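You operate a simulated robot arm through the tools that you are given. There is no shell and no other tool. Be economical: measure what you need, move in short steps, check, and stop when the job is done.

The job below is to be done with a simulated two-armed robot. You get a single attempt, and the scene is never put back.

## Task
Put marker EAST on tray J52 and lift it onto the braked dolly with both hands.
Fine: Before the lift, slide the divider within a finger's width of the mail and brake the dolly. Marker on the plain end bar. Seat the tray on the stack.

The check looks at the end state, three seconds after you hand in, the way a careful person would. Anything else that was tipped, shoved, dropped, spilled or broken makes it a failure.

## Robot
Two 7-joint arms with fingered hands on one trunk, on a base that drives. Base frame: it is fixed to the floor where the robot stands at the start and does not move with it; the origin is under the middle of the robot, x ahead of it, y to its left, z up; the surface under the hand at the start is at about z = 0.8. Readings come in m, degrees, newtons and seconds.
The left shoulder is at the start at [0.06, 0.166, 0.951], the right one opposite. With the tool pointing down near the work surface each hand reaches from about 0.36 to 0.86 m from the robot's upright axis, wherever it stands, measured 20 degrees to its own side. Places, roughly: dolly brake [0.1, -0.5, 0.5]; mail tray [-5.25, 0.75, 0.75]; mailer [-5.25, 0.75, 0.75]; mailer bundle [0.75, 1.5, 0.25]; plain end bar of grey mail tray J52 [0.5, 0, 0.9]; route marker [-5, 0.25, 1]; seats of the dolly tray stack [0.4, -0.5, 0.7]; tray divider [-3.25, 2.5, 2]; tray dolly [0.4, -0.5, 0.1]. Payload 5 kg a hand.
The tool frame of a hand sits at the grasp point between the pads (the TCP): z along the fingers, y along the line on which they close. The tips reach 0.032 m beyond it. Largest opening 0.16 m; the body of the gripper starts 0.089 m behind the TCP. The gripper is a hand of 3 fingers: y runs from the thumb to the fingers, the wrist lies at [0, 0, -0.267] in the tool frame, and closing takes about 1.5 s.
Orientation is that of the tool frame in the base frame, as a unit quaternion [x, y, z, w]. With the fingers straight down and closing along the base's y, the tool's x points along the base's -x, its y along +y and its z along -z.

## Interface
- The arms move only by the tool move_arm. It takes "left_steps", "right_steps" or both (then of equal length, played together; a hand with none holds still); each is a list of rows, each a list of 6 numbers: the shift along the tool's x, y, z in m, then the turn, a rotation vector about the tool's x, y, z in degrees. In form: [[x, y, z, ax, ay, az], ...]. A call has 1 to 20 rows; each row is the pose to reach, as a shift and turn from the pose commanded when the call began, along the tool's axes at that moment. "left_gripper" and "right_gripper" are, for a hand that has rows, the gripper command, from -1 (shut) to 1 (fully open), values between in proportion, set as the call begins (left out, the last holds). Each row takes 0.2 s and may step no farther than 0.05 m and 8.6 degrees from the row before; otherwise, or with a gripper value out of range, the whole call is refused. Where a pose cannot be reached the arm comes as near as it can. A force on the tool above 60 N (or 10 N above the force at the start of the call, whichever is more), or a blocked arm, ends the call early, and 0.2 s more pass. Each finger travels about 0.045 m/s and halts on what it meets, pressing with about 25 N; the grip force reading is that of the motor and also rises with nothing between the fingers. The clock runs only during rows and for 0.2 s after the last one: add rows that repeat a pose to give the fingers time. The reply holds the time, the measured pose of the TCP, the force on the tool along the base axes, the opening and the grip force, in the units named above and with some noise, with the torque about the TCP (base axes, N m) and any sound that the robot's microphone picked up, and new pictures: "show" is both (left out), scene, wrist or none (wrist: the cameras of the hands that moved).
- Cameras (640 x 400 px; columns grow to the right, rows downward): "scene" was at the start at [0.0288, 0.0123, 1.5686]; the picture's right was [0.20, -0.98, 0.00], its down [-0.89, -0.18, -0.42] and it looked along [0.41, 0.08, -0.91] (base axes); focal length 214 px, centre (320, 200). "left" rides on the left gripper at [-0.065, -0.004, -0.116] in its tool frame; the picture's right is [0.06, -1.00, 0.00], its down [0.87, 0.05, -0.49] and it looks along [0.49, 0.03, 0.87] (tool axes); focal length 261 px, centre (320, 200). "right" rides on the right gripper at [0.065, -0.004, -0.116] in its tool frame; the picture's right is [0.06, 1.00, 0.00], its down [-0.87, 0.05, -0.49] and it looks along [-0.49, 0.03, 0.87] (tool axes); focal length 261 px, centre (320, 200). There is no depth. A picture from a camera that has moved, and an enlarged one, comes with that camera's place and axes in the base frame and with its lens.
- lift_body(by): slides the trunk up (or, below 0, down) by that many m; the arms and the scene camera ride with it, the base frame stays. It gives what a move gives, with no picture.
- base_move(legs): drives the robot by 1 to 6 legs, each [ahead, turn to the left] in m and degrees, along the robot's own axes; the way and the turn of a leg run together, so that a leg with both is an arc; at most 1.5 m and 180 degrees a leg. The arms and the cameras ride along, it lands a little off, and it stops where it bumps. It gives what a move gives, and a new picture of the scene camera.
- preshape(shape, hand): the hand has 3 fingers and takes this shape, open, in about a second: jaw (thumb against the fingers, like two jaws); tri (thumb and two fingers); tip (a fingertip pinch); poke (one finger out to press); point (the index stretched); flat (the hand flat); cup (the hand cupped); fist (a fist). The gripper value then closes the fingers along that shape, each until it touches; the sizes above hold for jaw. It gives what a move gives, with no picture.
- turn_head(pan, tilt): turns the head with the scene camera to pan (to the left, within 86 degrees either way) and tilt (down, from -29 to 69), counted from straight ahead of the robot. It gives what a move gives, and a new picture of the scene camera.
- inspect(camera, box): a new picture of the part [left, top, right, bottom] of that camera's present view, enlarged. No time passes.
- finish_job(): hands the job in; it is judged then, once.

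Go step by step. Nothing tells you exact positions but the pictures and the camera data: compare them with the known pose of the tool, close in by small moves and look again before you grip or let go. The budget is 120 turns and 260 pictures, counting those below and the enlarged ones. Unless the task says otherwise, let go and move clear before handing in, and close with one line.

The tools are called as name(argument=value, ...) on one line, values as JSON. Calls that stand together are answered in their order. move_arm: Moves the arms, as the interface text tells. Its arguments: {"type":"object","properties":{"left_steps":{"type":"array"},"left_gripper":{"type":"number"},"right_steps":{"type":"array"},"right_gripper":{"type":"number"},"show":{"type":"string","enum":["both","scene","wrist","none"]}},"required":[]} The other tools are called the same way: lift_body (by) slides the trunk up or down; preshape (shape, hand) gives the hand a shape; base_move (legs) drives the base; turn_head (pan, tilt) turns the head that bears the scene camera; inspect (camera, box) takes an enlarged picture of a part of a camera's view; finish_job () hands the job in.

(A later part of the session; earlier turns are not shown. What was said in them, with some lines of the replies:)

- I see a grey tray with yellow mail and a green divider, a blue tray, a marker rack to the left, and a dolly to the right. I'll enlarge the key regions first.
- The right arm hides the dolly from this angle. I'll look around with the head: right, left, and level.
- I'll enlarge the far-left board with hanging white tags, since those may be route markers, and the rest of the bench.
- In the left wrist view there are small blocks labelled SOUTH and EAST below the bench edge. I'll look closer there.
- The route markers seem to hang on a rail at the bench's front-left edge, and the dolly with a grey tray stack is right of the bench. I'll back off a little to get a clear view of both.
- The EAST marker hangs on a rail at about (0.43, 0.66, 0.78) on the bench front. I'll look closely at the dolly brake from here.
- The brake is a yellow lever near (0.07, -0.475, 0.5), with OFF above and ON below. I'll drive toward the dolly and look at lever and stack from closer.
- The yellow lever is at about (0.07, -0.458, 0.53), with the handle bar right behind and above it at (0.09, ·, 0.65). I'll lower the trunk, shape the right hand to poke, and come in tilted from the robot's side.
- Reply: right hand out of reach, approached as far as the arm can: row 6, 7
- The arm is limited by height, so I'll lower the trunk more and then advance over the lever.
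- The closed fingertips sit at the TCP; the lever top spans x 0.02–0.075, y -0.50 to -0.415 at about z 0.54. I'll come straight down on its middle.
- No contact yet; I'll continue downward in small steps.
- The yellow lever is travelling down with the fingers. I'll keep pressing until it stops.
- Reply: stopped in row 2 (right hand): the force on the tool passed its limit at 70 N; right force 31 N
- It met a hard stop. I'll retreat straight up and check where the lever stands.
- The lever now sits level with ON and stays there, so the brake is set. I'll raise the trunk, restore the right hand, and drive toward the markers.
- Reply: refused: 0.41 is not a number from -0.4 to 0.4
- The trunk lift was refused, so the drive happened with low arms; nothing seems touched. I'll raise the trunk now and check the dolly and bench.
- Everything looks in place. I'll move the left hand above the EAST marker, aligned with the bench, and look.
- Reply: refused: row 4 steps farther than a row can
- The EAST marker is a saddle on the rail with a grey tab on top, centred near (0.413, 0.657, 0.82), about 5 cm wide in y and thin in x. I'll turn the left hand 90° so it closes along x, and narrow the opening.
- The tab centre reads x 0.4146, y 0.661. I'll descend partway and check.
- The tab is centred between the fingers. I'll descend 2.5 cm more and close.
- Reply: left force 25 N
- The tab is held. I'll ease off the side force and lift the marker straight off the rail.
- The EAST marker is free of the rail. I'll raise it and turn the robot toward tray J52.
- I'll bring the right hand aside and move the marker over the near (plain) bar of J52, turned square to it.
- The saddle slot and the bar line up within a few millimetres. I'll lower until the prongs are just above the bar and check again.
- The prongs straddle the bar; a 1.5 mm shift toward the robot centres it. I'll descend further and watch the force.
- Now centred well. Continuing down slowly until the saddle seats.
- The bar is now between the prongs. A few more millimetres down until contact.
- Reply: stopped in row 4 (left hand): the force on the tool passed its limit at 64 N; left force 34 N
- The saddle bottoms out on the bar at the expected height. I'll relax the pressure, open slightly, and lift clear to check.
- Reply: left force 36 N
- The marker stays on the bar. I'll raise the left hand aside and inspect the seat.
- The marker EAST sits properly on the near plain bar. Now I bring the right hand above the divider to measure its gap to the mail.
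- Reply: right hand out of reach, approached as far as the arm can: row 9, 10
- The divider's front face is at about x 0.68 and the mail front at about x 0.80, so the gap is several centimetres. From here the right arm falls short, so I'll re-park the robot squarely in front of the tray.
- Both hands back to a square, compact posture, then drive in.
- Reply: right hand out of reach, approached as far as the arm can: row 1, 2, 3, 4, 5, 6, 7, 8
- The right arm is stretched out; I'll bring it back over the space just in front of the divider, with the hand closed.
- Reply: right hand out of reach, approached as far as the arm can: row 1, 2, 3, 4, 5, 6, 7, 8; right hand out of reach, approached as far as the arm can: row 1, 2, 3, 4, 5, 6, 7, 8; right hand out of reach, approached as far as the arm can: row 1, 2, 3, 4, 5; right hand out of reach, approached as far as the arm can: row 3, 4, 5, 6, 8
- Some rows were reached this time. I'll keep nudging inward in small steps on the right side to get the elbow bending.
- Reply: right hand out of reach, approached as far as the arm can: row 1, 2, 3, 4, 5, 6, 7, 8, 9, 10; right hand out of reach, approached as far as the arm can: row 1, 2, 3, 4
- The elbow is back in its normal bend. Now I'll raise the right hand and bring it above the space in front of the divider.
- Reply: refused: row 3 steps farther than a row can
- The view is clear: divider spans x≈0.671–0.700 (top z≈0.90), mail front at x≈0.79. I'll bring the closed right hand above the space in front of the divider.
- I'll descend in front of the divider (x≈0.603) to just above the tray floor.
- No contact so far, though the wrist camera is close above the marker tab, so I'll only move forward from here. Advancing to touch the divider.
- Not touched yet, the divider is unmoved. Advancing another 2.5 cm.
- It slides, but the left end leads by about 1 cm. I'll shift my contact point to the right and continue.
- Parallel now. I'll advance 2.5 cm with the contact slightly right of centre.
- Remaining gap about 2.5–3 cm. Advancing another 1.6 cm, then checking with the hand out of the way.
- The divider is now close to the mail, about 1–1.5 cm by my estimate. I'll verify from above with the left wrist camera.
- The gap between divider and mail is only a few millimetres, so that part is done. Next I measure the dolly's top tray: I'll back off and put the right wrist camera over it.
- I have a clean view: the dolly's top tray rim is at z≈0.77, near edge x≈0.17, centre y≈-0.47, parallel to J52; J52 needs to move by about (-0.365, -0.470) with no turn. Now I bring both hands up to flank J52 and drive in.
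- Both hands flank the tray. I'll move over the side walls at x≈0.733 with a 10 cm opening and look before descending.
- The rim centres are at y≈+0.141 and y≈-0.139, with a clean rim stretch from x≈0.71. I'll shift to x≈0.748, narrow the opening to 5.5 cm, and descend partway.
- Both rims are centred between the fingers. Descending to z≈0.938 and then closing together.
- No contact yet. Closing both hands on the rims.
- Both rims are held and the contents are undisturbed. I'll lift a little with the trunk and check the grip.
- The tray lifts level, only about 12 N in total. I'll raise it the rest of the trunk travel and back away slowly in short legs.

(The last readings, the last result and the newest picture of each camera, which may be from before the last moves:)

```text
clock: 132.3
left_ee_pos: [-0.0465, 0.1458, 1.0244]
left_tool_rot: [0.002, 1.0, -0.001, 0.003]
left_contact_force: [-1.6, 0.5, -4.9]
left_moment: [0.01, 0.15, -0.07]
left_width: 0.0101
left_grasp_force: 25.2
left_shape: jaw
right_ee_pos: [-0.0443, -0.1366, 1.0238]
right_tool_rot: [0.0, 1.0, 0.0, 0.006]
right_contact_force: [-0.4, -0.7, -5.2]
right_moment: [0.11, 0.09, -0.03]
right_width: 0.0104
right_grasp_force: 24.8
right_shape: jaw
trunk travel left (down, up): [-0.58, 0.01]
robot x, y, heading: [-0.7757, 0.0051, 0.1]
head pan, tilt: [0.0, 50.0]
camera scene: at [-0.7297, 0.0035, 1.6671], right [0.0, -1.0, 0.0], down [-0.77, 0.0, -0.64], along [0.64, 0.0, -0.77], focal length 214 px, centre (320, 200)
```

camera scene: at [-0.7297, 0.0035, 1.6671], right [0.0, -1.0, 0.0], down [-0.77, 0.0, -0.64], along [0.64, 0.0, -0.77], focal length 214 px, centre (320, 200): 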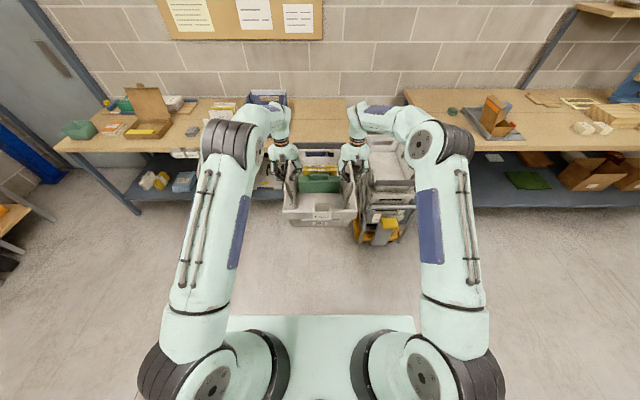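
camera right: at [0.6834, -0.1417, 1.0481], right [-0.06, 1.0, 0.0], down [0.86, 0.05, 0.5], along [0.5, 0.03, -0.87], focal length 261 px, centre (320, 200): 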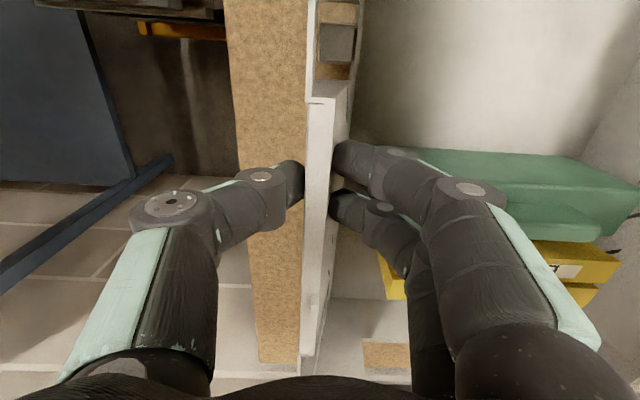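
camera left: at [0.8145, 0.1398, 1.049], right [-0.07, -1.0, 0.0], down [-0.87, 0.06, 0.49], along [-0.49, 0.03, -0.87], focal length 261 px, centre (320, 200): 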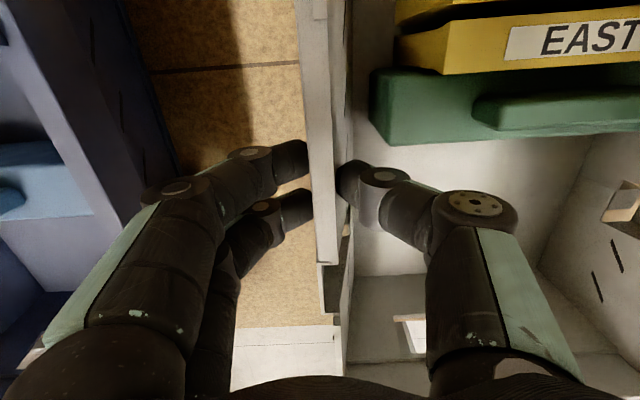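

The tray is out and steady. Now sidestep to the dolly's line: turn right, drive 0.475 m, turn back.

base_move(legs=[[0, -45], [0, -45], [0.475, 0], [0, 45], [0, 45]])

```text
clock: 143.6
left_ee_pos: [-0.0481, -0.3385, 1.0231]
left_tool_rot: [0.007, 1.0, -0.001, 0.004]
left_contact_force: [0.0, 0.2, -6.1]
left_moment: [0.0, 0.16, 0.02]
left_width: 0.0102
left_grasp_force: 25.7
left_shape: jaw
right_ee_pos: [-0.0508, -0.6209, 1.0238]
right_tool_rot: [0.005, 1.0, -0.001, 0.005]
right_contact_force: [-0.8, 0.8, -5.5]
right_moment: [0.07, 0.16, -0.02]
right_width: 0.0108
right_grasp_force: 24.8
right_shape: jaw
trunk travel left (down, up): [-0.58, 0.01]
robot x, y, heading: [-0.7788, -0.4758, -0.7]
head pan, tilt: [0.0, 50.0]
camera scene: at [-0.7325, -0.4729, 1.667], right [-0.01, -1.0, 0.0], down [-0.77, 0.01, -0.64], along [0.64, -0.01, -0.77], focal length 214 px, centre (320, 200)
```

scene: 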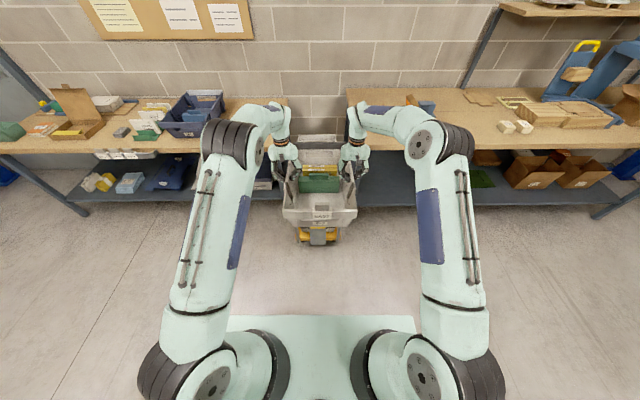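

Aligned behind the dolly within a centimetre. I'll drive in most of the way, still high above the stack.

base_move(legs=[[0.2, 0.8], [0.2, 0]])

turn_head(pan=0, tilt=58)

inspect(camera="right", box=[0, 0, 640, 400])

inspect(camera="left", box=[0, 0, 640, 400])

```text
clock: 146.4
left_ee_pos: [0.3505, -0.3311, 1.0213]
left_tool_rot: [-0.001, 1.0, -0.001, 0.001]
left_contact_force: [0.1, -0.2, -5.7]
left_moment: [-0.02, 0.13, -0.03]
left_width: 0.0103
left_grasp_force: 25.2
left_shape: jaw
right_ee_pos: [0.3527, -0.6125, 1.0222]
right_tool_rot: [0.0, 1.0, 0.0, 0.003]
right_contact_force: [0.2, 1.0, -5.5]
right_moment: [0.11, 0.11, -0.02]
right_width: 0.0105
right_grasp_force: 25.2
right_shape: jaw
trunk travel left (down, up): [-0.58, 0.01]
robot x, y, heading: [-0.382, -0.478, -0.2]
head pan, tilt: [0.0, 50.0]
camera scene: at [-0.3304, -0.4743, 1.667], right [0.0, -1.0, 0.0], down [-0.77, 0.0, -0.64], along [0.64, 0.0, -0.77], focal length 214 px, centre (320, 200)
```

scene: 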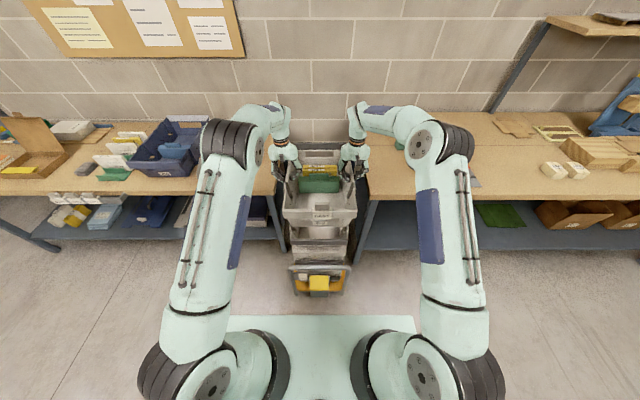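

```text
clock: 147.1
left_ee_pos: [0.349, -0.3321, 1.0224]
left_tool_rot: [0.0, 1.0, -0.001, 0.002]
left_contact_force: [-0.3, -0.9, -5.7]
left_moment: [0.08, 0.11, -0.02]
left_width: 0.0099
left_grasp_force: 24.8
left_shape: jaw
right_ee_pos: [0.3517, -0.6123, 1.0226]
right_tool_rot: [-0.001, 1.0, -0.001, 0.005]
right_contact_force: [0.1, 1.2, -5.7]
right_moment: [0.15, 0.13, -0.02]
right_width: 0.0105
right_grasp_force: 24.7
right_shape: jaw
trunk travel left (down, up): [-0.58, 0.01]
robot x, y, heading: [-0.3809, -0.4729, -0.1]
head pan, tilt: [0.0, 58.0]
camera scene: at [-0.3406, -0.4742, 1.6569], right [0.0, -1.0, 0.0], down [-0.85, 0.0, -0.53], along [0.53, 0.0, -0.85], focal length 214 px, centre (320, 200)
```

scene: 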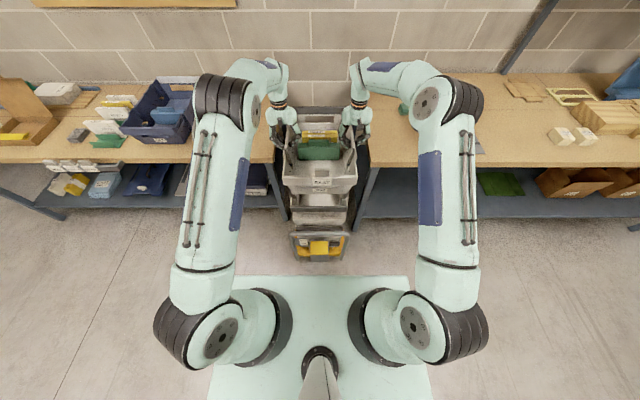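

```text
1.00 times, centred on (320, 200) of right (not enlarged: the box is as wide or as high as the picture)
camera zoom: at [0.2848, -0.6154, 1.1378], right [-0.06, 1.0, 0.0], down [0.86, 0.06, 0.5], along [0.5, 0.03, -0.87], focal length 261 px, centre (320, 200)
```

zoom: 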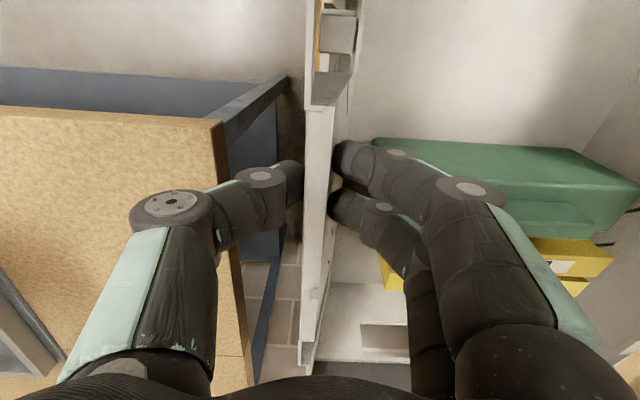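

```text
1.00 times, centred on (320, 200) of left (not enlarged: the box is as wide or as high as the picture)
camera zoom: at [0.415, -0.3334, 1.1384], right [-0.06, -1.0, 0.0], down [-0.87, 0.06, 0.49], along [-0.49, 0.03, -0.87], focal length 261 px, centre (320, 200)
```

zoom: 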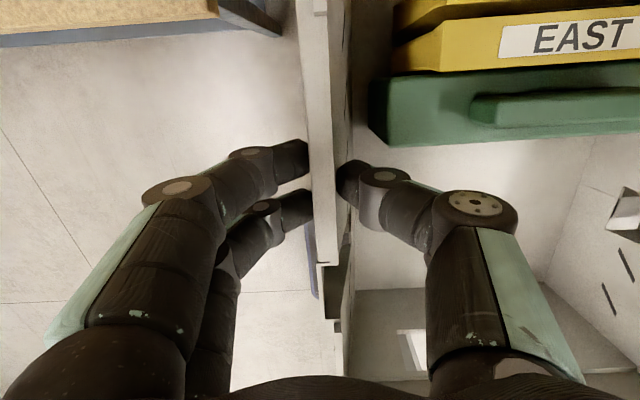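

inspect(camera="scene", box=[260, 130, 380, 270])

```text
2.86 times, centred on (320, 200) of scene
camera zoom: at [-0.3406, -0.4742, 1.6569], right [0.0, -1.0, 0.0], down [-0.85, 0.0, -0.53], along [0.53, 0.0, -0.85], focal length 613 px, centre (320, 200)
```

zoom: 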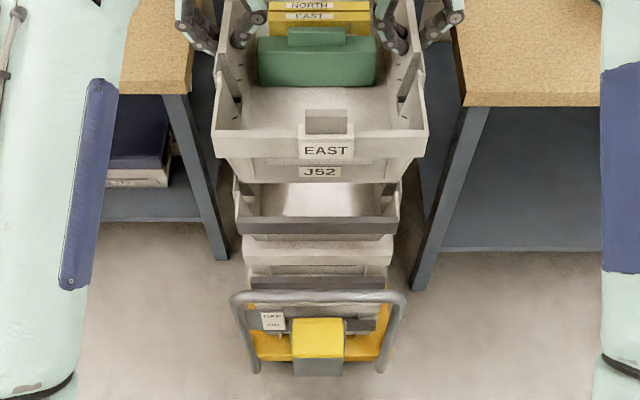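

inspect(camera="scene", box=[278, 160, 362, 220])

```text
6.67 times, centred on (320, 190) of scene
camera zoom: at [-0.3406, -0.4742, 1.6569], right [0.0, -1.0, 0.0], down [-0.85, 0.0, -0.53], along [0.53, 0.0, -0.85], focal length 1430 px, centre (320, 267)
```

zoom: 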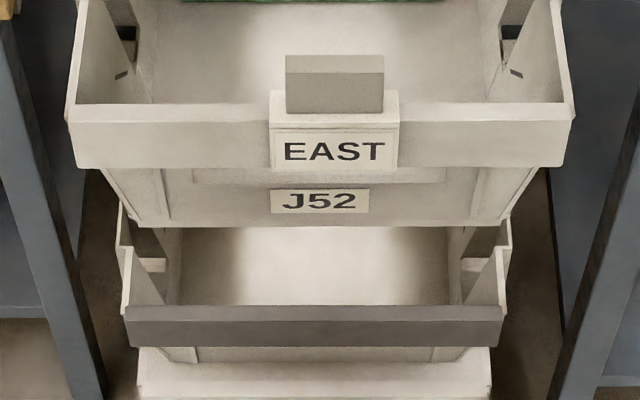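

The trays are parallel; J52 needs about 3.7 cm more forward and 4 mm left. I'll drive the rest with the base, then start lowering with the trunk.

base_move(legs=[[0.036, 0]])

lift_body(by=-0.06)

inspect(camera="scene", box=[270, 140, 370, 240])

```text
clock: 147.9
left_ee_pos: [0.3879, -0.3306, 1.0208]
left_tool_rot: [-0.001, 1.0, -0.002, 0.001]
left_contact_force: [0.3, -1.2, -7.3]
left_moment: [-0.02, 0.15, -0.04]
left_width: 0.0104
left_grasp_force: 25.1
left_shape: jaw
right_ee_pos: [0.3898, -0.6124, 1.021]
right_tool_rot: [-0.001, 1.0, -0.001, 0.005]
right_contact_force: [1.2, 1.3, -6.5]
right_moment: [0.16, 0.15, -0.05]
right_width: 0.0104
right_grasp_force: 25.1
right_shape: jaw
trunk travel left (down, up): [-0.58, 0.01]
robot x, y, heading: [-0.345, -0.474, -0.1]
head pan, tilt: [0.0, 58.0]
camera scene: at [-0.3008, -0.4743, 1.6567], right [0.0, -1.0, 0.0], down [-0.85, 0.0, -0.53], along [0.53, 0.0, -0.85], focal length 214 px, centre (320, 200)
```

scene: 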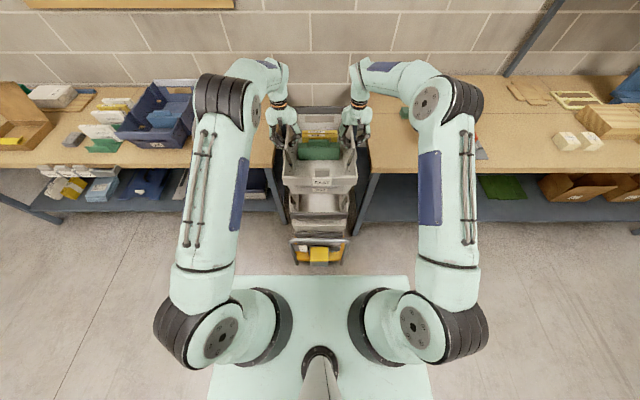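

```text
clock: 148.9
left_ee_pos: [0.3865, -0.3315, 0.9621]
left_tool_rot: [-0.001, 1.0, -0.001, 0.002]
left_contact_force: [-0.2, -1.1, -5.3]
left_moment: [-0.01, 0.12, -0.02]
left_width: 0.0102
left_grasp_force: 25.0
left_shape: jaw
right_ee_pos: [0.3879, -0.6125, 0.9638]
right_tool_rot: [0.0, 1.0, -0.001, 0.006]
right_contact_force: [0.5, 0.0, -5.1]
right_moment: [0.13, 0.13, -0.03]
right_width: 0.0102
right_grasp_force: 25.2
right_shape: jaw
trunk travel left (down, up): [-0.52, 0.07]
robot x, y, heading: [-0.3417, -0.4728, 0.1]
head pan, tilt: [0.0, 58.0]
```

```text
4.00 times, centred on (320, 190) of scene
camera zoom: at [-0.3048, -0.4743, 1.5969], right [0.0, -1.0, 0.0], down [-0.85, 0.0, -0.53], along [0.53, 0.0, -0.85], focal length 858 px, centre (320, 240)
```

zoom: 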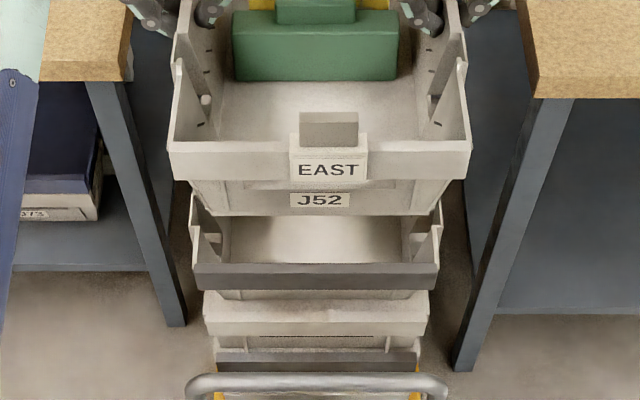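

The stack below visibly alternates dark/light near ends, so J52's light end toward me is the right orientation. Lateral correction is about +3.5 mm; I'll apply it with both arms and lower closer.

move_arm(left_steps=[[0, 0.0035, 0, 0, 0, 0], [0, 0.0035, 0, 0, 0, 0]], right_steps=[[0, 0.0035, 0, 0, 0, 0], [0, 0.0035, 0, 0, 0, 0]], show="none")

lift_body(by=-0.04)

inspect(camera="scene", box=[270, 140, 370, 240])

inspect(camera="right", box=[240, 0, 440, 150])

```text
clock: 149.6
left_ee_pos: [0.3865, -0.3281, 0.9625]
left_tool_rot: [0.0, 1.0, -0.001, 0.003]
left_contact_force: [0.3, -1.9, -6.4]
left_moment: [-0.01, 0.17, -0.03]
left_width: 0.0101
left_grasp_force: 24.9
left_shape: jaw
right_ee_pos: [0.3882, -0.6087, 0.9613]
right_tool_rot: [-0.001, 1.0, -0.001, 0.006]
right_contact_force: [-0.3, 1.4, -5.3]
right_moment: [0.1, 0.11, -0.05]
right_width: 0.0105
right_grasp_force: 25.4
right_shape: jaw
trunk travel left (down, up): [-0.52, 0.07]
robot x, y, heading: [-0.3453, -0.476, -0.0]
head pan, tilt: [0.0, 58.0]
```

```text
clock: 150.4
left_ee_pos: [0.3865, -0.327, 0.9233]
left_tool_rot: [0.0, 1.0, 0.0, 0.002]
left_contact_force: [-1.2, -1.1, -5.5]
left_moment: [-0.02, 0.11, -0.01]
left_width: 0.0101
left_grasp_force: 24.5
left_shape: jaw
right_ee_pos: [0.3877, -0.6091, 0.9228]
right_tool_rot: [0.0, 1.0, -0.001, 0.005]
right_contact_force: [0.5, 1.1, -5.3]
right_moment: [0.15, 0.11, 0.01]
right_width: 0.0103
right_grasp_force: 24.9
right_shape: jaw
trunk travel left (down, up): [-0.48, 0.11]
robot x, y, heading: [-0.3444, -0.4721, 0.0]
head pan, tilt: [0.0, 58.0]
```

```text
4.00 times, centred on (320, 190) of scene
camera zoom: at [-0.3046, -0.4743, 1.5569], right [0.0, -1.0, 0.0], down [-0.85, 0.0, -0.53], along [0.53, 0.0, -0.85], focal length 858 px, centre (320, 240)
```

zoom: 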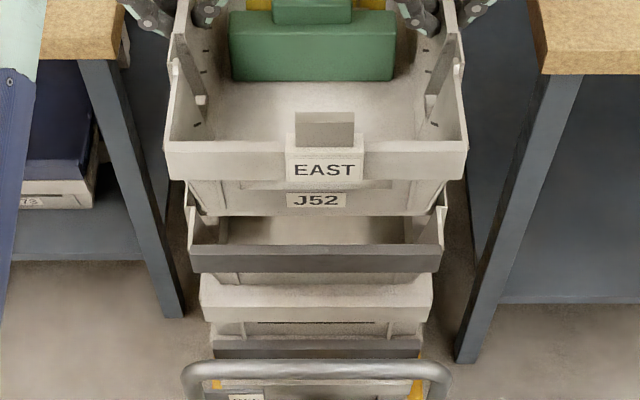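

```text
2.67 times, centred on (340, 75) of right
camera zoom: at [0.3205, -0.6123, 1.0374], right [-0.06, 1.0, 0.0], down [0.86, 0.06, 0.5], along [0.5, 0.03, -0.87], focal length 695 px, centre (267, 533)
```

zoom: 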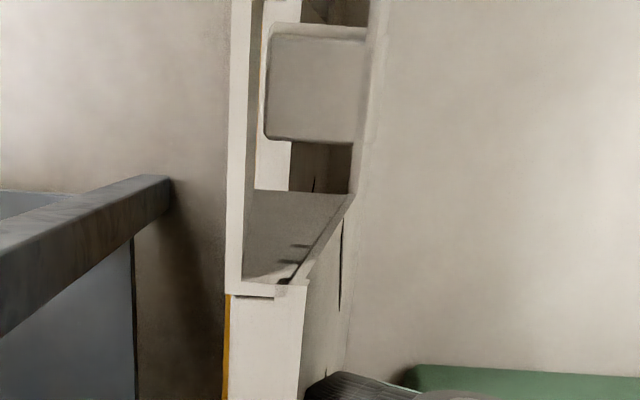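

J52 now lines up with the stack within a few millimetres in both directions. Continue lowering toward contact.

lift_body(by=-0.025)

inspect(camera="scene", box=[270, 140, 370, 240])

```text
clock: 151.1
left_ee_pos: [0.3854, -0.3276, 0.8972]
left_tool_rot: [0.001, 1.0, -0.002, 0.002]
left_contact_force: [1.2, -1.1, -5.9]
left_moment: [-0.04, -0.03, 0.02]
left_width: 0.0101
left_grasp_force: 24.8
left_shape: jaw
right_ee_pos: [0.387, -0.6099, 0.8981]
right_tool_rot: [-0.001, 1.0, -0.001, 0.005]
right_contact_force: [-0.1, 1.8, -4.7]
right_moment: [0.17, -0.02, -0.03]
right_width: 0.0101
right_grasp_force: 25.2
right_shape: jaw
trunk travel left (down, up): [-0.455, 0.135]
robot x, y, heading: [-0.3453, -0.4757, -0.1]
head pan, tilt: [0.0, 58.0]
```

```text
4.00 times, centred on (320, 190) of scene
camera zoom: at [-0.3046, -0.4743, 1.5319], right [0.0, -1.0, 0.0], down [-0.85, 0.0, -0.53], along [0.53, 0.0, -0.85], focal length 858 px, centre (320, 240)
```

zoom: 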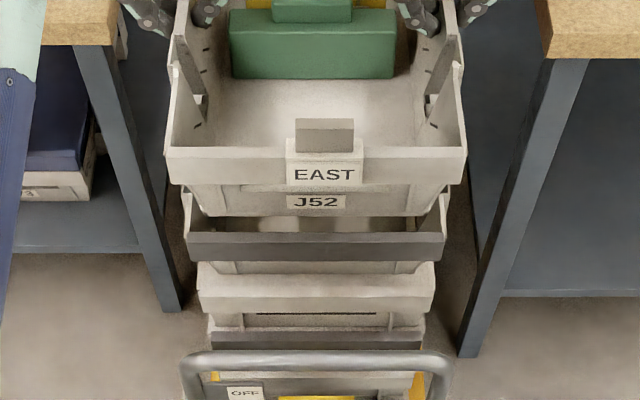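

The torque changed slightly, so something begins to touch near this height. I'll inspect both wrist views before going on.

inspect(camera="right", box=[200, 0, 520, 400])

inspect(camera="left", box=[200, 0, 640, 400])

inspect(camera="scene", box=[290, 165, 350, 205])

```text
1.00 times, centred on (360, 200) of right (not enlarged: the box is as wide or as high as the picture)
camera zoom: at [0.3205, -0.6123, 1.0123], right [-0.06, 1.0, 0.0], down [0.86, 0.06, 0.5], along [0.5, 0.03, -0.87], focal length 261 px, centre (280, 200)
```

zoom: 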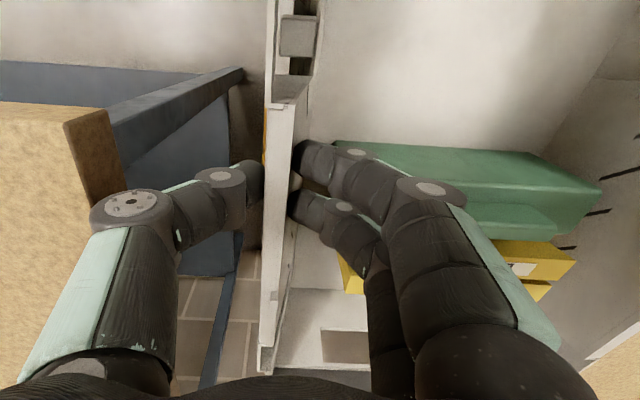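

```text
1.00 times, centred on (420, 200) of left (not enlarged: the box is as wide or as high as the picture)
camera zoom: at [0.4512, -0.3303, 1.0136], right [-0.06, -1.0, 0.0], down [-0.87, 0.06, 0.49], along [-0.49, 0.03, -0.87], focal length 261 px, centre (220, 200)
```

zoom: 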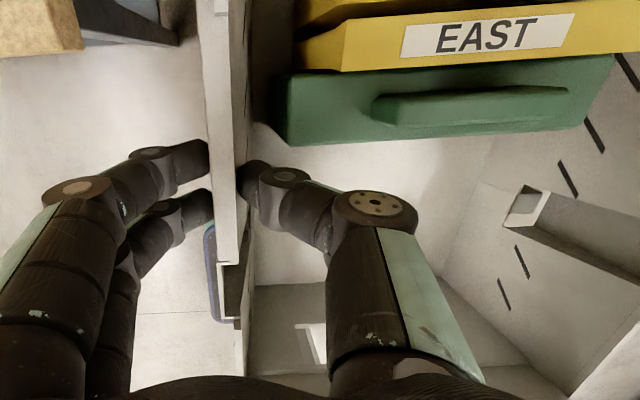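

```text
10.00 times, centred on (320, 185) of scene
camera zoom: at [-0.3046, -0.4743, 1.5319], right [0.0, -1.0, 0.0], down [-0.85, 0.0, -0.53], along [0.53, 0.0, -0.85], focal length 2145 px, centre (320, 350)
```

zoom: 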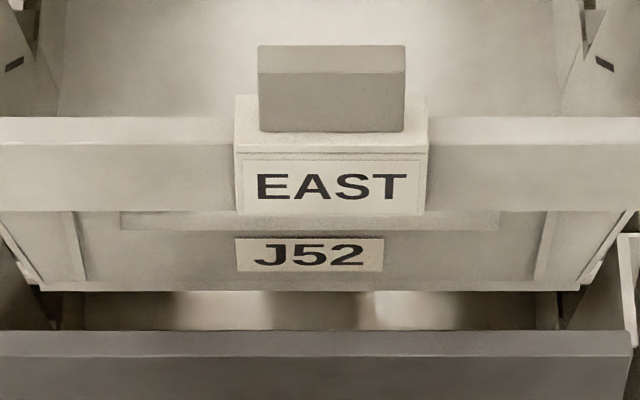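

The far end seems to be touching first, consistent with a slight nose-down hang, and the outline still lies inside the rim below. I'll lower in small increments.

lift_body(by=-0.006)

lift_body(by=-0.005)

inspect(camera="scene", box=[270, 140, 370, 240])

```text
clock: 151.6
left_ee_pos: [0.3855, -0.3279, 0.8918]
left_tool_rot: [0.0, 1.0, -0.001, 0.002]
left_contact_force: [2.4, -2.0, -6.1]
left_moment: [-0.06, -0.11, 0.02]
left_width: 0.0096
left_grasp_force: 25.5
left_shape: jaw
right_ee_pos: [0.3868, -0.6092, 0.8911]
right_tool_rot: [0.0, 1.0, 0.0, 0.005]
right_contact_force: [-0.6, 1.3, -4.9]
right_moment: [0.19, -0.08, 0.0]
right_width: 0.0103
right_grasp_force: 25.0
right_shape: jaw
trunk travel left (down, up): [-0.449, 0.141]
robot x, y, heading: [-0.3452, -0.475, 0.1]
head pan, tilt: [0.0, 58.0]
```

```text
clock: 152.2
left_ee_pos: [0.3855, -0.3255, 0.8867]
left_tool_rot: [-0.001, 1.0, 0.0, 0.002]
left_contact_force: [0.3, -1.7, -6.0]
left_moment: [-0.09, -0.1, 0.03]
left_width: 0.0102
left_grasp_force: 24.8
left_shape: jaw
right_ee_pos: [0.3875, -0.6092, 0.8859]
right_tool_rot: [-0.001, 1.0, -0.001, 0.005]
right_contact_force: [0.2, 2.0, -2.9]
right_moment: [0.15, -0.17, 0.02]
right_width: 0.0104
right_grasp_force: 25.1
right_shape: jaw
trunk travel left (down, up): [-0.444, 0.146]
robot x, y, heading: [-0.3471, -0.4759, 0.0]
head pan, tilt: [0.0, 58.0]
```

```text
4.00 times, centred on (320, 190) of scene
camera zoom: at [-0.3046, -0.4743, 1.5209], right [0.0, -1.0, 0.0], down [-0.85, 0.0, -0.53], along [0.53, 0.0, -0.85], focal length 858 px, centre (320, 240)
```

zoom: 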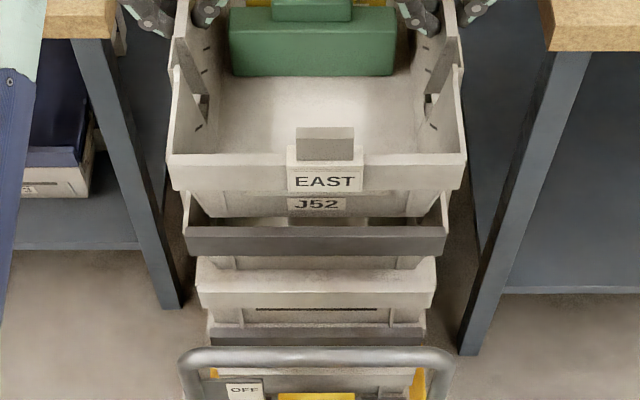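

The tray was hanging slightly nose-down and is now levelling onto the far seats; the near end is about 4 mm from seating. Continuing in small increments.

lift_body(by=-0.004)

lift_body(by=-0.004)

inspect(camera="scene", box=[270, 140, 370, 240])

```text
clock: 152.7
left_ee_pos: [0.3852, -0.3272, 0.8835]
left_tool_rot: [0.0, 1.0, -0.001, 0.004]
left_contact_force: [-0.4, -1.1, -1.0]
left_moment: [-0.04, -0.14, 0.03]
left_width: 0.01
left_grasp_force: 25.1
left_shape: jaw
right_ee_pos: [0.3869, -0.6082, 0.8831]
right_tool_rot: [-0.002, 1.0, -0.001, 0.006]
right_contact_force: [-1.8, 1.3, 3.5]
right_moment: [0.13, -0.17, 0.01]
right_width: 0.0109
right_grasp_force: 25.2
right_shape: jaw
trunk travel left (down, up): [-0.44, 0.15]
robot x, y, heading: [-0.3445, -0.4743, 0.1]
head pan, tilt: [0.0, 58.0]
```

```text
clock: 153.2
left_ee_pos: [0.3845, -0.328, 0.8818]
left_tool_rot: [0.0, 1.0, -0.002, 0.006]
left_contact_force: [3.7, -0.8, 15.1]
left_moment: [-0.08, -0.14, 0.04]
left_width: 0.0102
left_grasp_force: 24.9
left_shape: jaw
right_ee_pos: [0.3863, -0.6083, 0.8822]
right_tool_rot: [-0.001, 1.0, 0.0, 0.009]
right_contact_force: [2.6, 0.9, 19.2]
right_moment: [0.09, -0.18, 0.03]
right_width: 0.0112
right_grasp_force: 24.9
right_shape: jaw
trunk travel left (down, up): [-0.436, 0.154]
robot x, y, heading: [-0.3435, -0.4722, 0.0]
head pan, tilt: [0.0, 58.0]
```

```text
4.00 times, centred on (320, 190) of scene
camera zoom: at [-0.3078, -0.4742, 1.5135], right [0.0, -1.0, 0.0], down [-0.85, 0.0, -0.53], along [0.53, 0.0, -0.85], focal length 858 px, centre (320, 240)
```

zoom: 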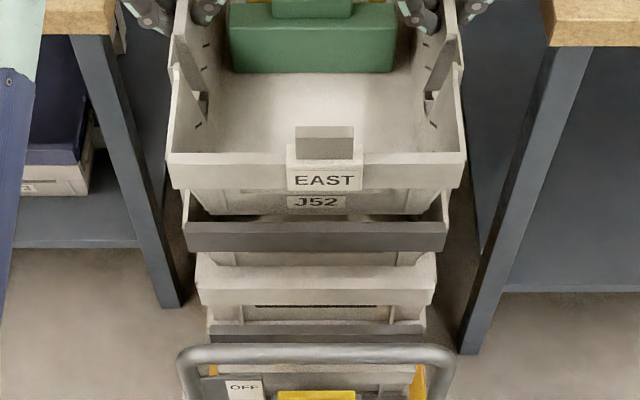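

The hands now feel firm upward support at exactly the predicted height, and the spacing matches the stack below. I'll unload the pressure, then open both hands.

lift_body(by=0.003)

move_arm(left_steps=[[0, 0, 0, 0, 0, 0], [0, 0, 0, 0, 0, 0], [0, 0, 0, 0, 0, 0], [0, 0, 0, 0, 0, 0]], right_steps=[[0, 0, 0, 0, 0, 0], [0, 0, 0, 0, 0, 0], [0, 0, 0, 0, 0, 0], [0, 0, 0, 0, 0, 0]], left_gripper=-0.4, right_gripper=-0.4, show="both")

inspect(camera="scene", box=[270, 140, 370, 240])

```text
clock: 153.8
left_ee_pos: [0.3861, -0.3283, 0.8824]
left_tool_rot: [0.0, 1.0, -0.001, 0.003]
left_contact_force: [6.9, -1.3, 11.0]
left_moment: [-0.09, -0.23, 0.07]
left_width: 0.0107
left_grasp_force: 25.3
left_shape: jaw
right_ee_pos: [0.3865, -0.6082, 0.8826]
right_tool_rot: [-0.001, 1.0, -0.001, 0.007]
right_contact_force: [5.4, 0.7, 16.5]
right_moment: [0.13, -0.26, 0.03]
right_width: 0.0113
right_grasp_force: 24.9
right_shape: jaw
trunk travel left (down, up): [-0.439, 0.151]
robot x, y, heading: [-0.3458, -0.4768, -0.0]
head pan, tilt: [0.0, 58.0]
```

```text
clock: 154.8
left_ee_pos: [0.3841, -0.3276, 0.8821]
left_tool_rot: [0.001, 1.0, 0.0, 0.002]
left_contact_force: [0.3, -0.6, 0.1]
left_moment: [-0.01, -0.02, 0.01]
left_width: 0.0477
left_grasp_force: 0.1
left_shape: jaw
right_ee_pos: [0.3864, -0.6087, 0.8832]
right_tool_rot: [-0.001, 1.0, -0.001, 0.006]
right_contact_force: [0.7, 0.5, -0.2]
right_moment: [0.02, 0.01, -0.02]
right_width: 0.0475
right_grasp_force: 0.1
right_shape: jaw
trunk travel left (down, up): [-0.439, 0.151]
robot x, y, heading: [-0.3396, -0.472, -0.0]
head pan, tilt: [0.0, 58.0]
camera scene: at [-0.3054, -0.4743, 1.5159], right [0.0, -1.0, 0.0], down [-0.85, 0.0, -0.53], along [0.53, 0.0, -0.85], focal length 214 px, centre (320, 200)
camera right: at [0.3199, -0.6123, 0.9964], right [-0.06, 1.0, 0.0], down [0.86, 0.06, 0.5], along [0.5, 0.03, -0.87], focal length 261 px, centre (320, 200)
camera left: at [0.4504, -0.3302, 0.9975], right [-0.06, -1.0, 0.0], down [-0.87, 0.06, 0.49], along [-0.49, 0.03, -0.87], focal length 261 px, centre (320, 200)
```

scene: 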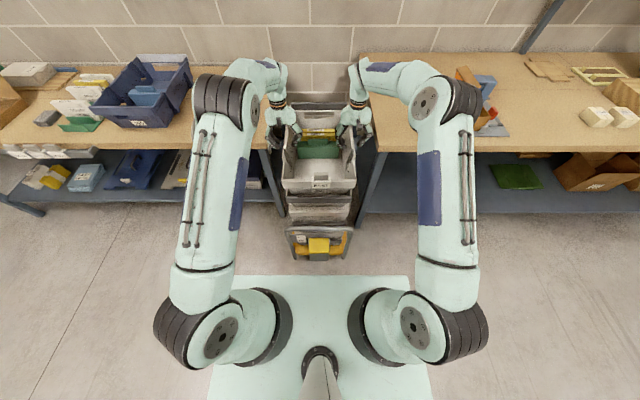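
right: 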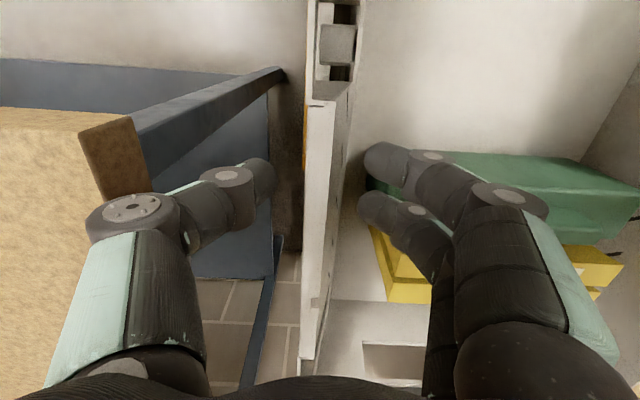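
left: 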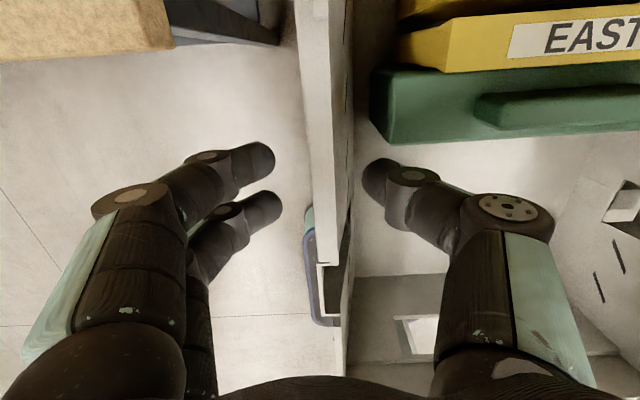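

```text
4.00 times, centred on (320, 190) of scene
camera zoom: at [-0.3054, -0.4743, 1.5159], right [0.0, -1.0, 0.0], down [-0.85, 0.0, -0.53], along [0.53, 0.0, -0.85], focal length 858 px, centre (320, 240)
```

zoom: 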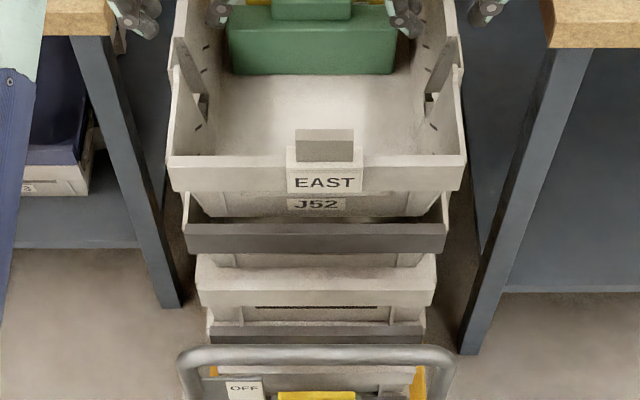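

Released with no shift. I'll raise straight up with the trunk and back off for a proper check.

lift_body(by=0.15)

base_move(legs=[[-0.4, 0]])

inspect(camera="scene", box=[250, 60, 400, 230])

```text
clock: 156.5
left_ee_pos: [0.3844, -0.3276, 1.0309]
left_tool_rot: [0.001, 1.0, -0.001, 0.002]
left_contact_force: [-0.3, 0.0, 0.1]
left_moment: [0.0, 0.02, -0.01]
left_width: 0.0478
left_grasp_force: 0.0
left_shape: jaw
right_ee_pos: [0.3873, -0.6092, 1.0318]
right_tool_rot: [-0.001, 1.0, -0.001, 0.005]
right_contact_force: [-0.1, -0.6, 0.3]
right_moment: [0.01, 0.02, -0.03]
right_width: 0.0477
right_grasp_force: 0.0
right_shape: jaw
trunk travel left (down, up): [-0.589, 0.001]
robot x, y, heading: [-0.3425, -0.4733, -0.1]
head pan, tilt: [0.0, 58.0]
```

```text
clock: 159.0
left_ee_pos: [-0.0162, -0.3283, 1.0318]
left_tool_rot: [0.001, 1.0, -0.001, 0.003]
left_contact_force: [-0.2, -0.2, -1.1]
left_moment: [-0.02, -0.01, 0.0]
left_width: 0.0479
left_grasp_force: 0.1
left_shape: jaw
right_ee_pos: [-0.014, -0.6094, 1.0335]
right_tool_rot: [-0.001, 1.0, 0.0, 0.006]
right_contact_force: [-0.3, -0.2, 1.0]
right_moment: [0.02, -0.06, 0.01]
right_width: 0.0478
right_grasp_force: 0.0
right_shape: jaw
trunk travel left (down, up): [-0.589, 0.001]
robot x, y, heading: [-0.7455, -0.4747, -0.0]
head pan, tilt: [0.0, 58.0]
camera scene: at [-0.7069, -0.4738, 1.666], right [0.0, -1.0, 0.0], down [-0.85, 0.0, -0.53], along [0.53, 0.0, -0.85], focal length 214 px, centre (320, 200)
```

scene: 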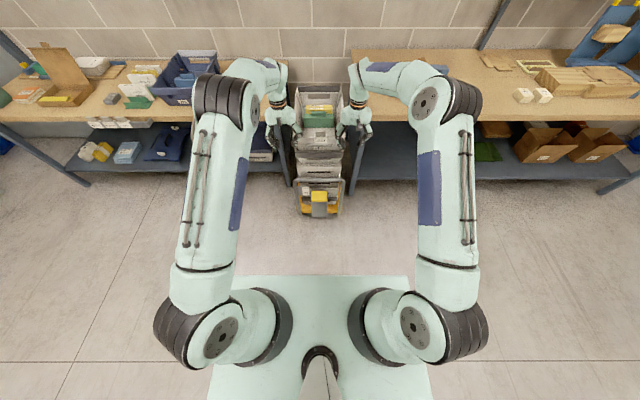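

```text
2.35 times, centred on (325, 145) of scene
camera zoom: at [-0.7069, -0.4738, 1.666], right [0.0, -1.0, 0.0], down [-0.85, 0.0, -0.53], along [0.53, 0.0, -0.85], focal length 505 px, centre (308, 329)
```

zoom: 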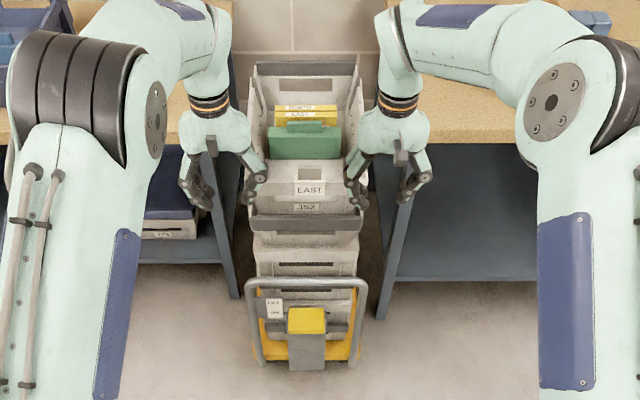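

From here it looks well seated. I'll check from the side and a lower camera height for seating and the divider gap.

base_move(legs=[[-0.1, 0], [0, 90], [0.5, 0], [0, -90]])

lift_body(by=-0.35)

turn_head(pan=-25, tilt=25)

inspect(camera="scene", box=[250, 100, 430, 300])

```text
clock: 170.6
left_ee_pos: [-0.1039, 0.1448, 1.0326]
left_tool_rot: [0.02, 1.0, -0.001, 0.003]
left_contact_force: [-0.1, 0.2, 0.1]
left_moment: [0.03, -0.02, 0.03]
left_width: 0.0477
left_grasp_force: 0.1
left_shape: jaw
right_ee_pos: [-0.113, -0.1354, 1.0313]
right_tool_rot: [0.019, 1.0, -0.001, 0.005]
right_contact_force: [1.0, 0.4, -0.4]
right_moment: [0.03, -0.06, 0.0]
right_width: 0.0476
right_grasp_force: 0.0
right_shape: jaw
trunk travel left (down, up): [-0.589, 0.001]
robot x, y, heading: [-0.8375, 0.0267, -2.3]
head pan, tilt: [0.0, 58.0]
camera scene: at [-0.7995, 0.0265, 1.6659], right [-0.04, -1.0, 0.0], down [-0.85, 0.03, -0.53], along [0.53, -0.02, -0.85], focal length 214 px, centre (320, 200)
```

scene: 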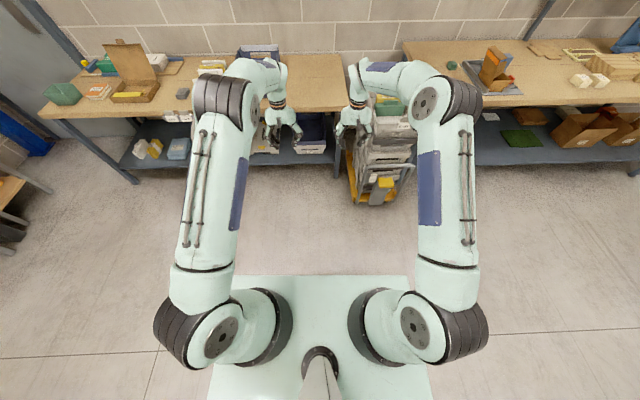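

```text
clock: 174.1
left_ee_pos: [-0.1039, 0.1471, 0.6819]
left_tool_rot: [0.021, 1.0, -0.001, 0.003]
left_contact_force: [-0.4, -0.5, -1.4]
left_moment: [0.01, 0.0, 0.03]
left_width: 0.0477
left_grasp_force: 0.0
left_shape: jaw
right_ee_pos: [-0.1135, -0.1345, 0.6821]
right_tool_rot: [0.019, 1.0, -0.001, 0.006]
right_contact_force: [-0.3, 0.8, 0.4]
right_moment: [0.02, -0.03, -0.04]
right_width: 0.0475
right_grasp_force: 0.0
right_shape: jaw
trunk travel left (down, up): [-0.239, 0.351]
robot x, y, heading: [-0.833, 0.0267, -2.3]
head pan, tilt: [0.0, 58.0]
```

```text
clock: 175.0
left_ee_pos: [-0.1046, 0.1473, 0.6826]
left_tool_rot: [0.02, 1.0, -0.002, 0.002]
left_contact_force: [-0.3, 0.2, 0.4]
left_moment: [0.0, 0.01, 0.0]
left_width: 0.0476
left_grasp_force: 0.2
left_shape: jaw
right_ee_pos: [-0.1132, -0.1349, 0.6823]
right_tool_rot: [0.019, 1.0, -0.001, 0.005]
right_contact_force: [-0.2, 0.0, 0.5]
right_moment: [0.02, -0.01, 0.02]
right_width: 0.0478
right_grasp_force: 0.1
right_shape: jaw
trunk travel left (down, up): [-0.239, 0.351]
robot x, y, heading: [-0.84, 0.0302, -1.9]
head pan, tilt: [-25.0, 25.0]
camera scene: at [-0.7864, -0.0125, 1.3635], right [-0.46, -0.89, 0.0], down [-0.38, 0.19, -0.91], along [0.81, -0.41, -0.42], focal length 214 px, centre (320, 200)
```

scene: 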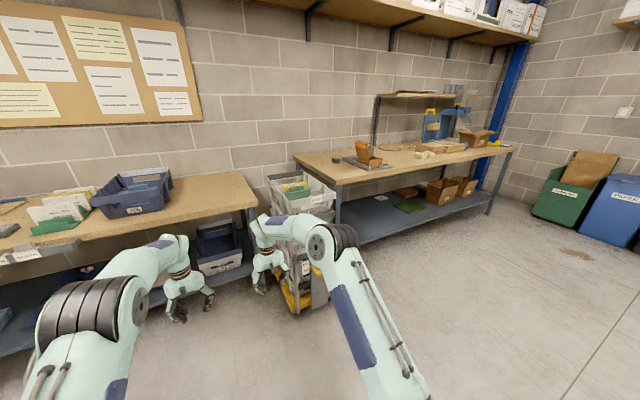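

```text
2.00 times, centred on (340, 200) of scene
camera zoom: at [-0.7864, -0.0125, 1.3635], right [-0.46, -0.89, 0.0], down [-0.38, 0.19, -0.91], along [0.81, -0.41, -0.42], focal length 429 px, centre (280, 200)
```

zoom: 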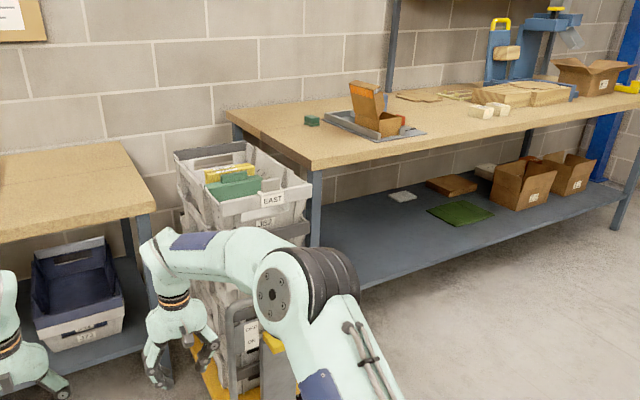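

inspect(camera="scene", box=[260, 160, 345, 225])

lift_body(by=0.2)

base_move(legs=[[0, 25], [0.15, 0]])

turn_head(pan=-48, tilt=30)

inspect(camera="scene", box=[240, 120, 400, 280])

```text
6.15 times, centred on (302, 192) of scene
camera zoom: at [-0.7864, -0.0125, 1.3635], right [-0.46, -0.89, 0.0], down [-0.38, 0.19, -0.91], along [0.81, -0.41, -0.42], focal length 1320 px, centre (428, 246)
```

zoom: 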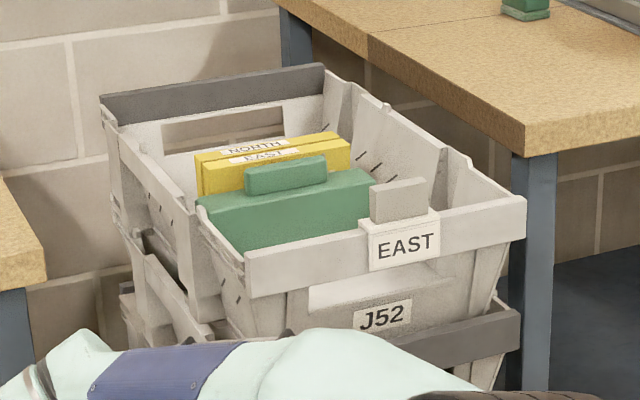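

```text
clock: 177.2
left_ee_pos: [-0.1041, 0.1459, 0.8821]
left_tool_rot: [0.021, 1.0, -0.001, 0.003]
left_contact_force: [-0.1, 0.1, -0.3]
left_moment: [-0.01, 0.01, 0.0]
left_width: 0.0478
left_grasp_force: 0.1
left_shape: jaw
right_ee_pos: [-0.1129, -0.135, 0.8825]
right_tool_rot: [0.019, 1.0, -0.001, 0.005]
right_contact_force: [-0.3, -0.2, 0.9]
right_moment: [-0.01, -0.01, 0.02]
right_width: 0.0476
right_grasp_force: 0.0
right_shape: jaw
trunk travel left (down, up): [-0.439, 0.151]
robot x, y, heading: [-0.8378, 0.0269, -2.3]
head pan, tilt: [-25.0, 25.0]
```

```text
clock: 179.9
left_ee_pos: [-0.0828, 0.5089, 0.8807]
left_tool_rot: [-0.198, 0.98, 0.0, 0.002]
left_contact_force: [-0.1, 0.6, 0.5]
left_moment: [0.0, 0.02, 0.01]
left_width: 0.0477
left_grasp_force: 0.0
left_shape: jaw
right_ee_pos: [0.0291, 0.2493, 0.8811]
right_tool_rot: [-0.201, 0.98, 0.001, 0.005]
right_contact_force: [0.5, 0.1, 0.1]
right_moment: [-0.02, 0.05, 0.01]
right_width: 0.0479
right_grasp_force: 0.0
right_shape: jaw
trunk travel left (down, up): [-0.439, 0.151]
robot x, y, heading: [-0.7001, 0.0887, 23.3]
head pan, tilt: [-25.0, 25.0]
camera scene: at [-0.6322, 0.0735, 1.5635], right [-0.04, -1.0, 0.0], down [-0.42, 0.01, -0.91], along [0.91, -0.03, -0.42], focal length 214 px, centre (320, 200)
```

scene: 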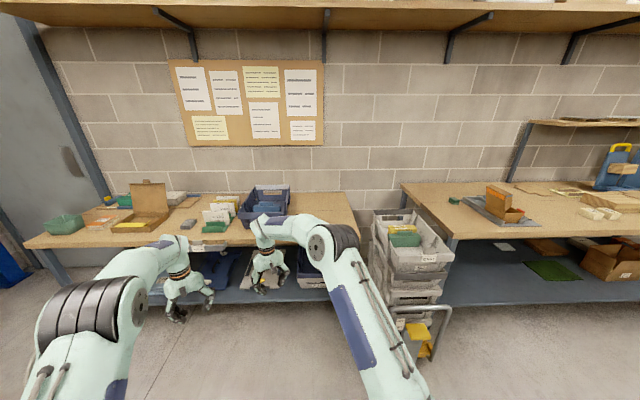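

```text
clock: 180.8
left_ee_pos: [-0.0842, 0.5073, 0.8819]
left_tool_rot: [-0.198, 0.98, 0.0, 0.003]
left_contact_force: [-0.3, 0.5, 0.3]
left_moment: [-0.01, 0.02, 0.0]
left_width: 0.0476
left_grasp_force: 0.1
left_shape: jaw
right_ee_pos: [0.0274, 0.2493, 0.8826]
right_tool_rot: [-0.2, 0.98, 0.001, 0.006]
right_contact_force: [0.6, 0.3, -1.0]
right_moment: [-0.03, -0.02, -0.02]
right_width: 0.048
right_grasp_force: 0.1
right_shape: jaw
trunk travel left (down, up): [-0.439, 0.151]
robot x, y, heading: [-0.6965, 0.0867, 22.9]
head pan, tilt: [-48.0, 30.0]
camera scene: at [-0.6436, 0.0381, 1.5557], right [-0.42, -0.91, 0.0], down [-0.45, 0.21, -0.87], along [0.78, -0.37, -0.5], focal length 214 px, centre (320, 200)
```

scene: 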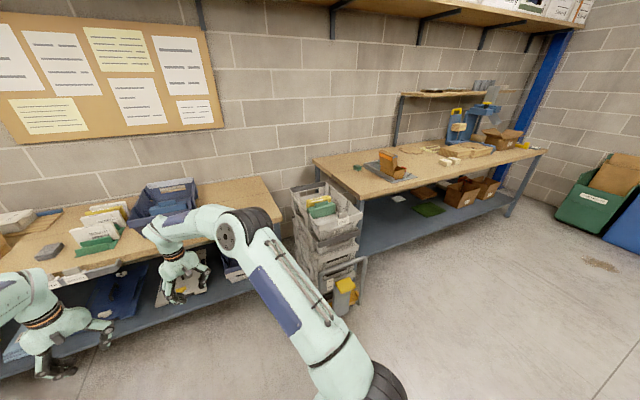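

```text
2.50 times, centred on (320, 200) of scene
camera zoom: at [-0.6436, 0.0381, 1.5557], right [-0.42, -0.91, 0.0], down [-0.45, 0.21, -0.87], along [0.78, -0.37, -0.5], focal length 536 px, centre (320, 200)
```

zoom: 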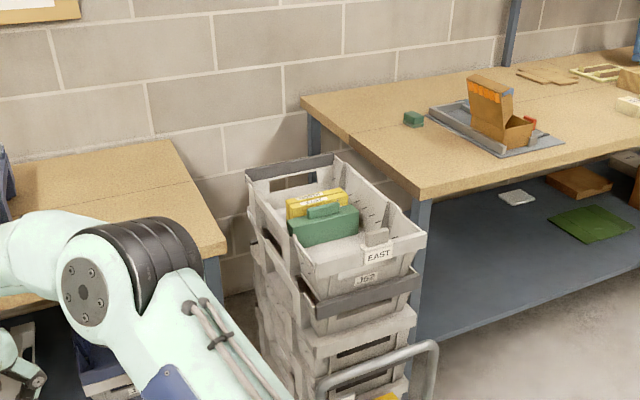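

inspect(camera="scene", box=[285, 175, 370, 255])

inspect(camera="scene", box=[300, 240, 380, 330])

inspect(camera="scene", box=[20, 170, 300, 320])

```text
5.00 times, centred on (328, 215) of scene
camera zoom: at [-0.6436, 0.0381, 1.5557], right [-0.42, -0.91, 0.0], down [-0.45, 0.21, -0.87], along [0.78, -0.37, -0.5], focal length 1072 px, centre (282, 125)
```

zoom: 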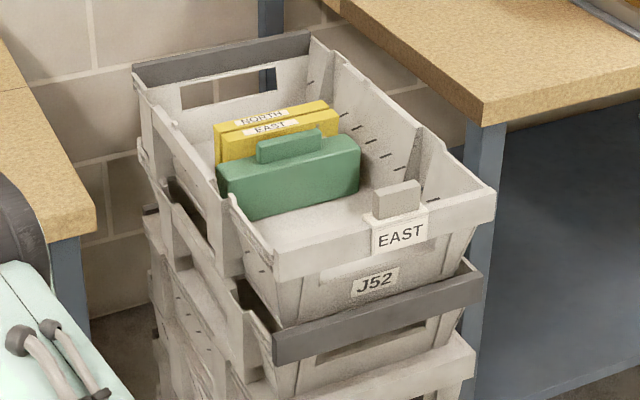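

```text
4.44 times, centred on (340, 285) of scene
camera zoom: at [-0.6436, 0.0381, 1.5557], right [-0.42, -0.91, 0.0], down [-0.45, 0.21, -0.87], along [0.78, -0.37, -0.5], focal length 953 px, centre (231, -178)
```

zoom: 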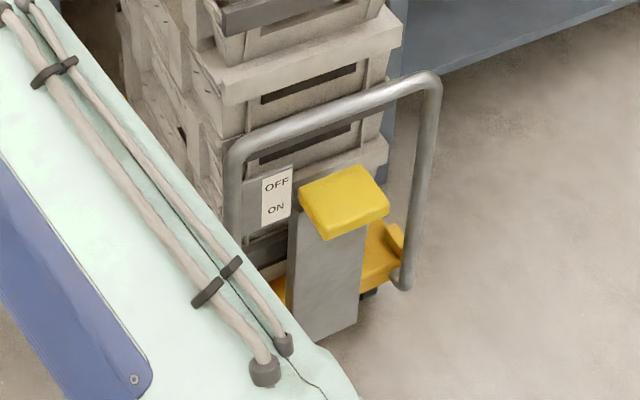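

```text
2.29 times, centred on (160, 245) of scene
camera zoom: at [-0.6436, 0.0381, 1.5557], right [-0.42, -0.91, 0.0], down [-0.45, 0.21, -0.87], along [0.78, -0.37, -0.5], focal length 490 px, centre (686, 97)
```

zoom: 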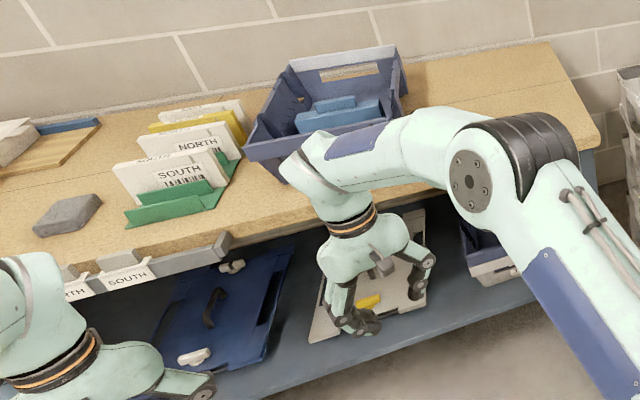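

The tray sits square and level on the alternating stack, with marker EAST on the plain bar, the divider close against the mail and the brake lever about 4 cm lower, at ON. Nothing else has been disturbed and both hands are clear, so I'm handing in.

finish_job()

```text
The job is handed in.
```

Tray J52 is seated on the braked dolly's stack, with marker EAST on its plain end bar and the divider a few millimetres from the mail. The job is handed in.
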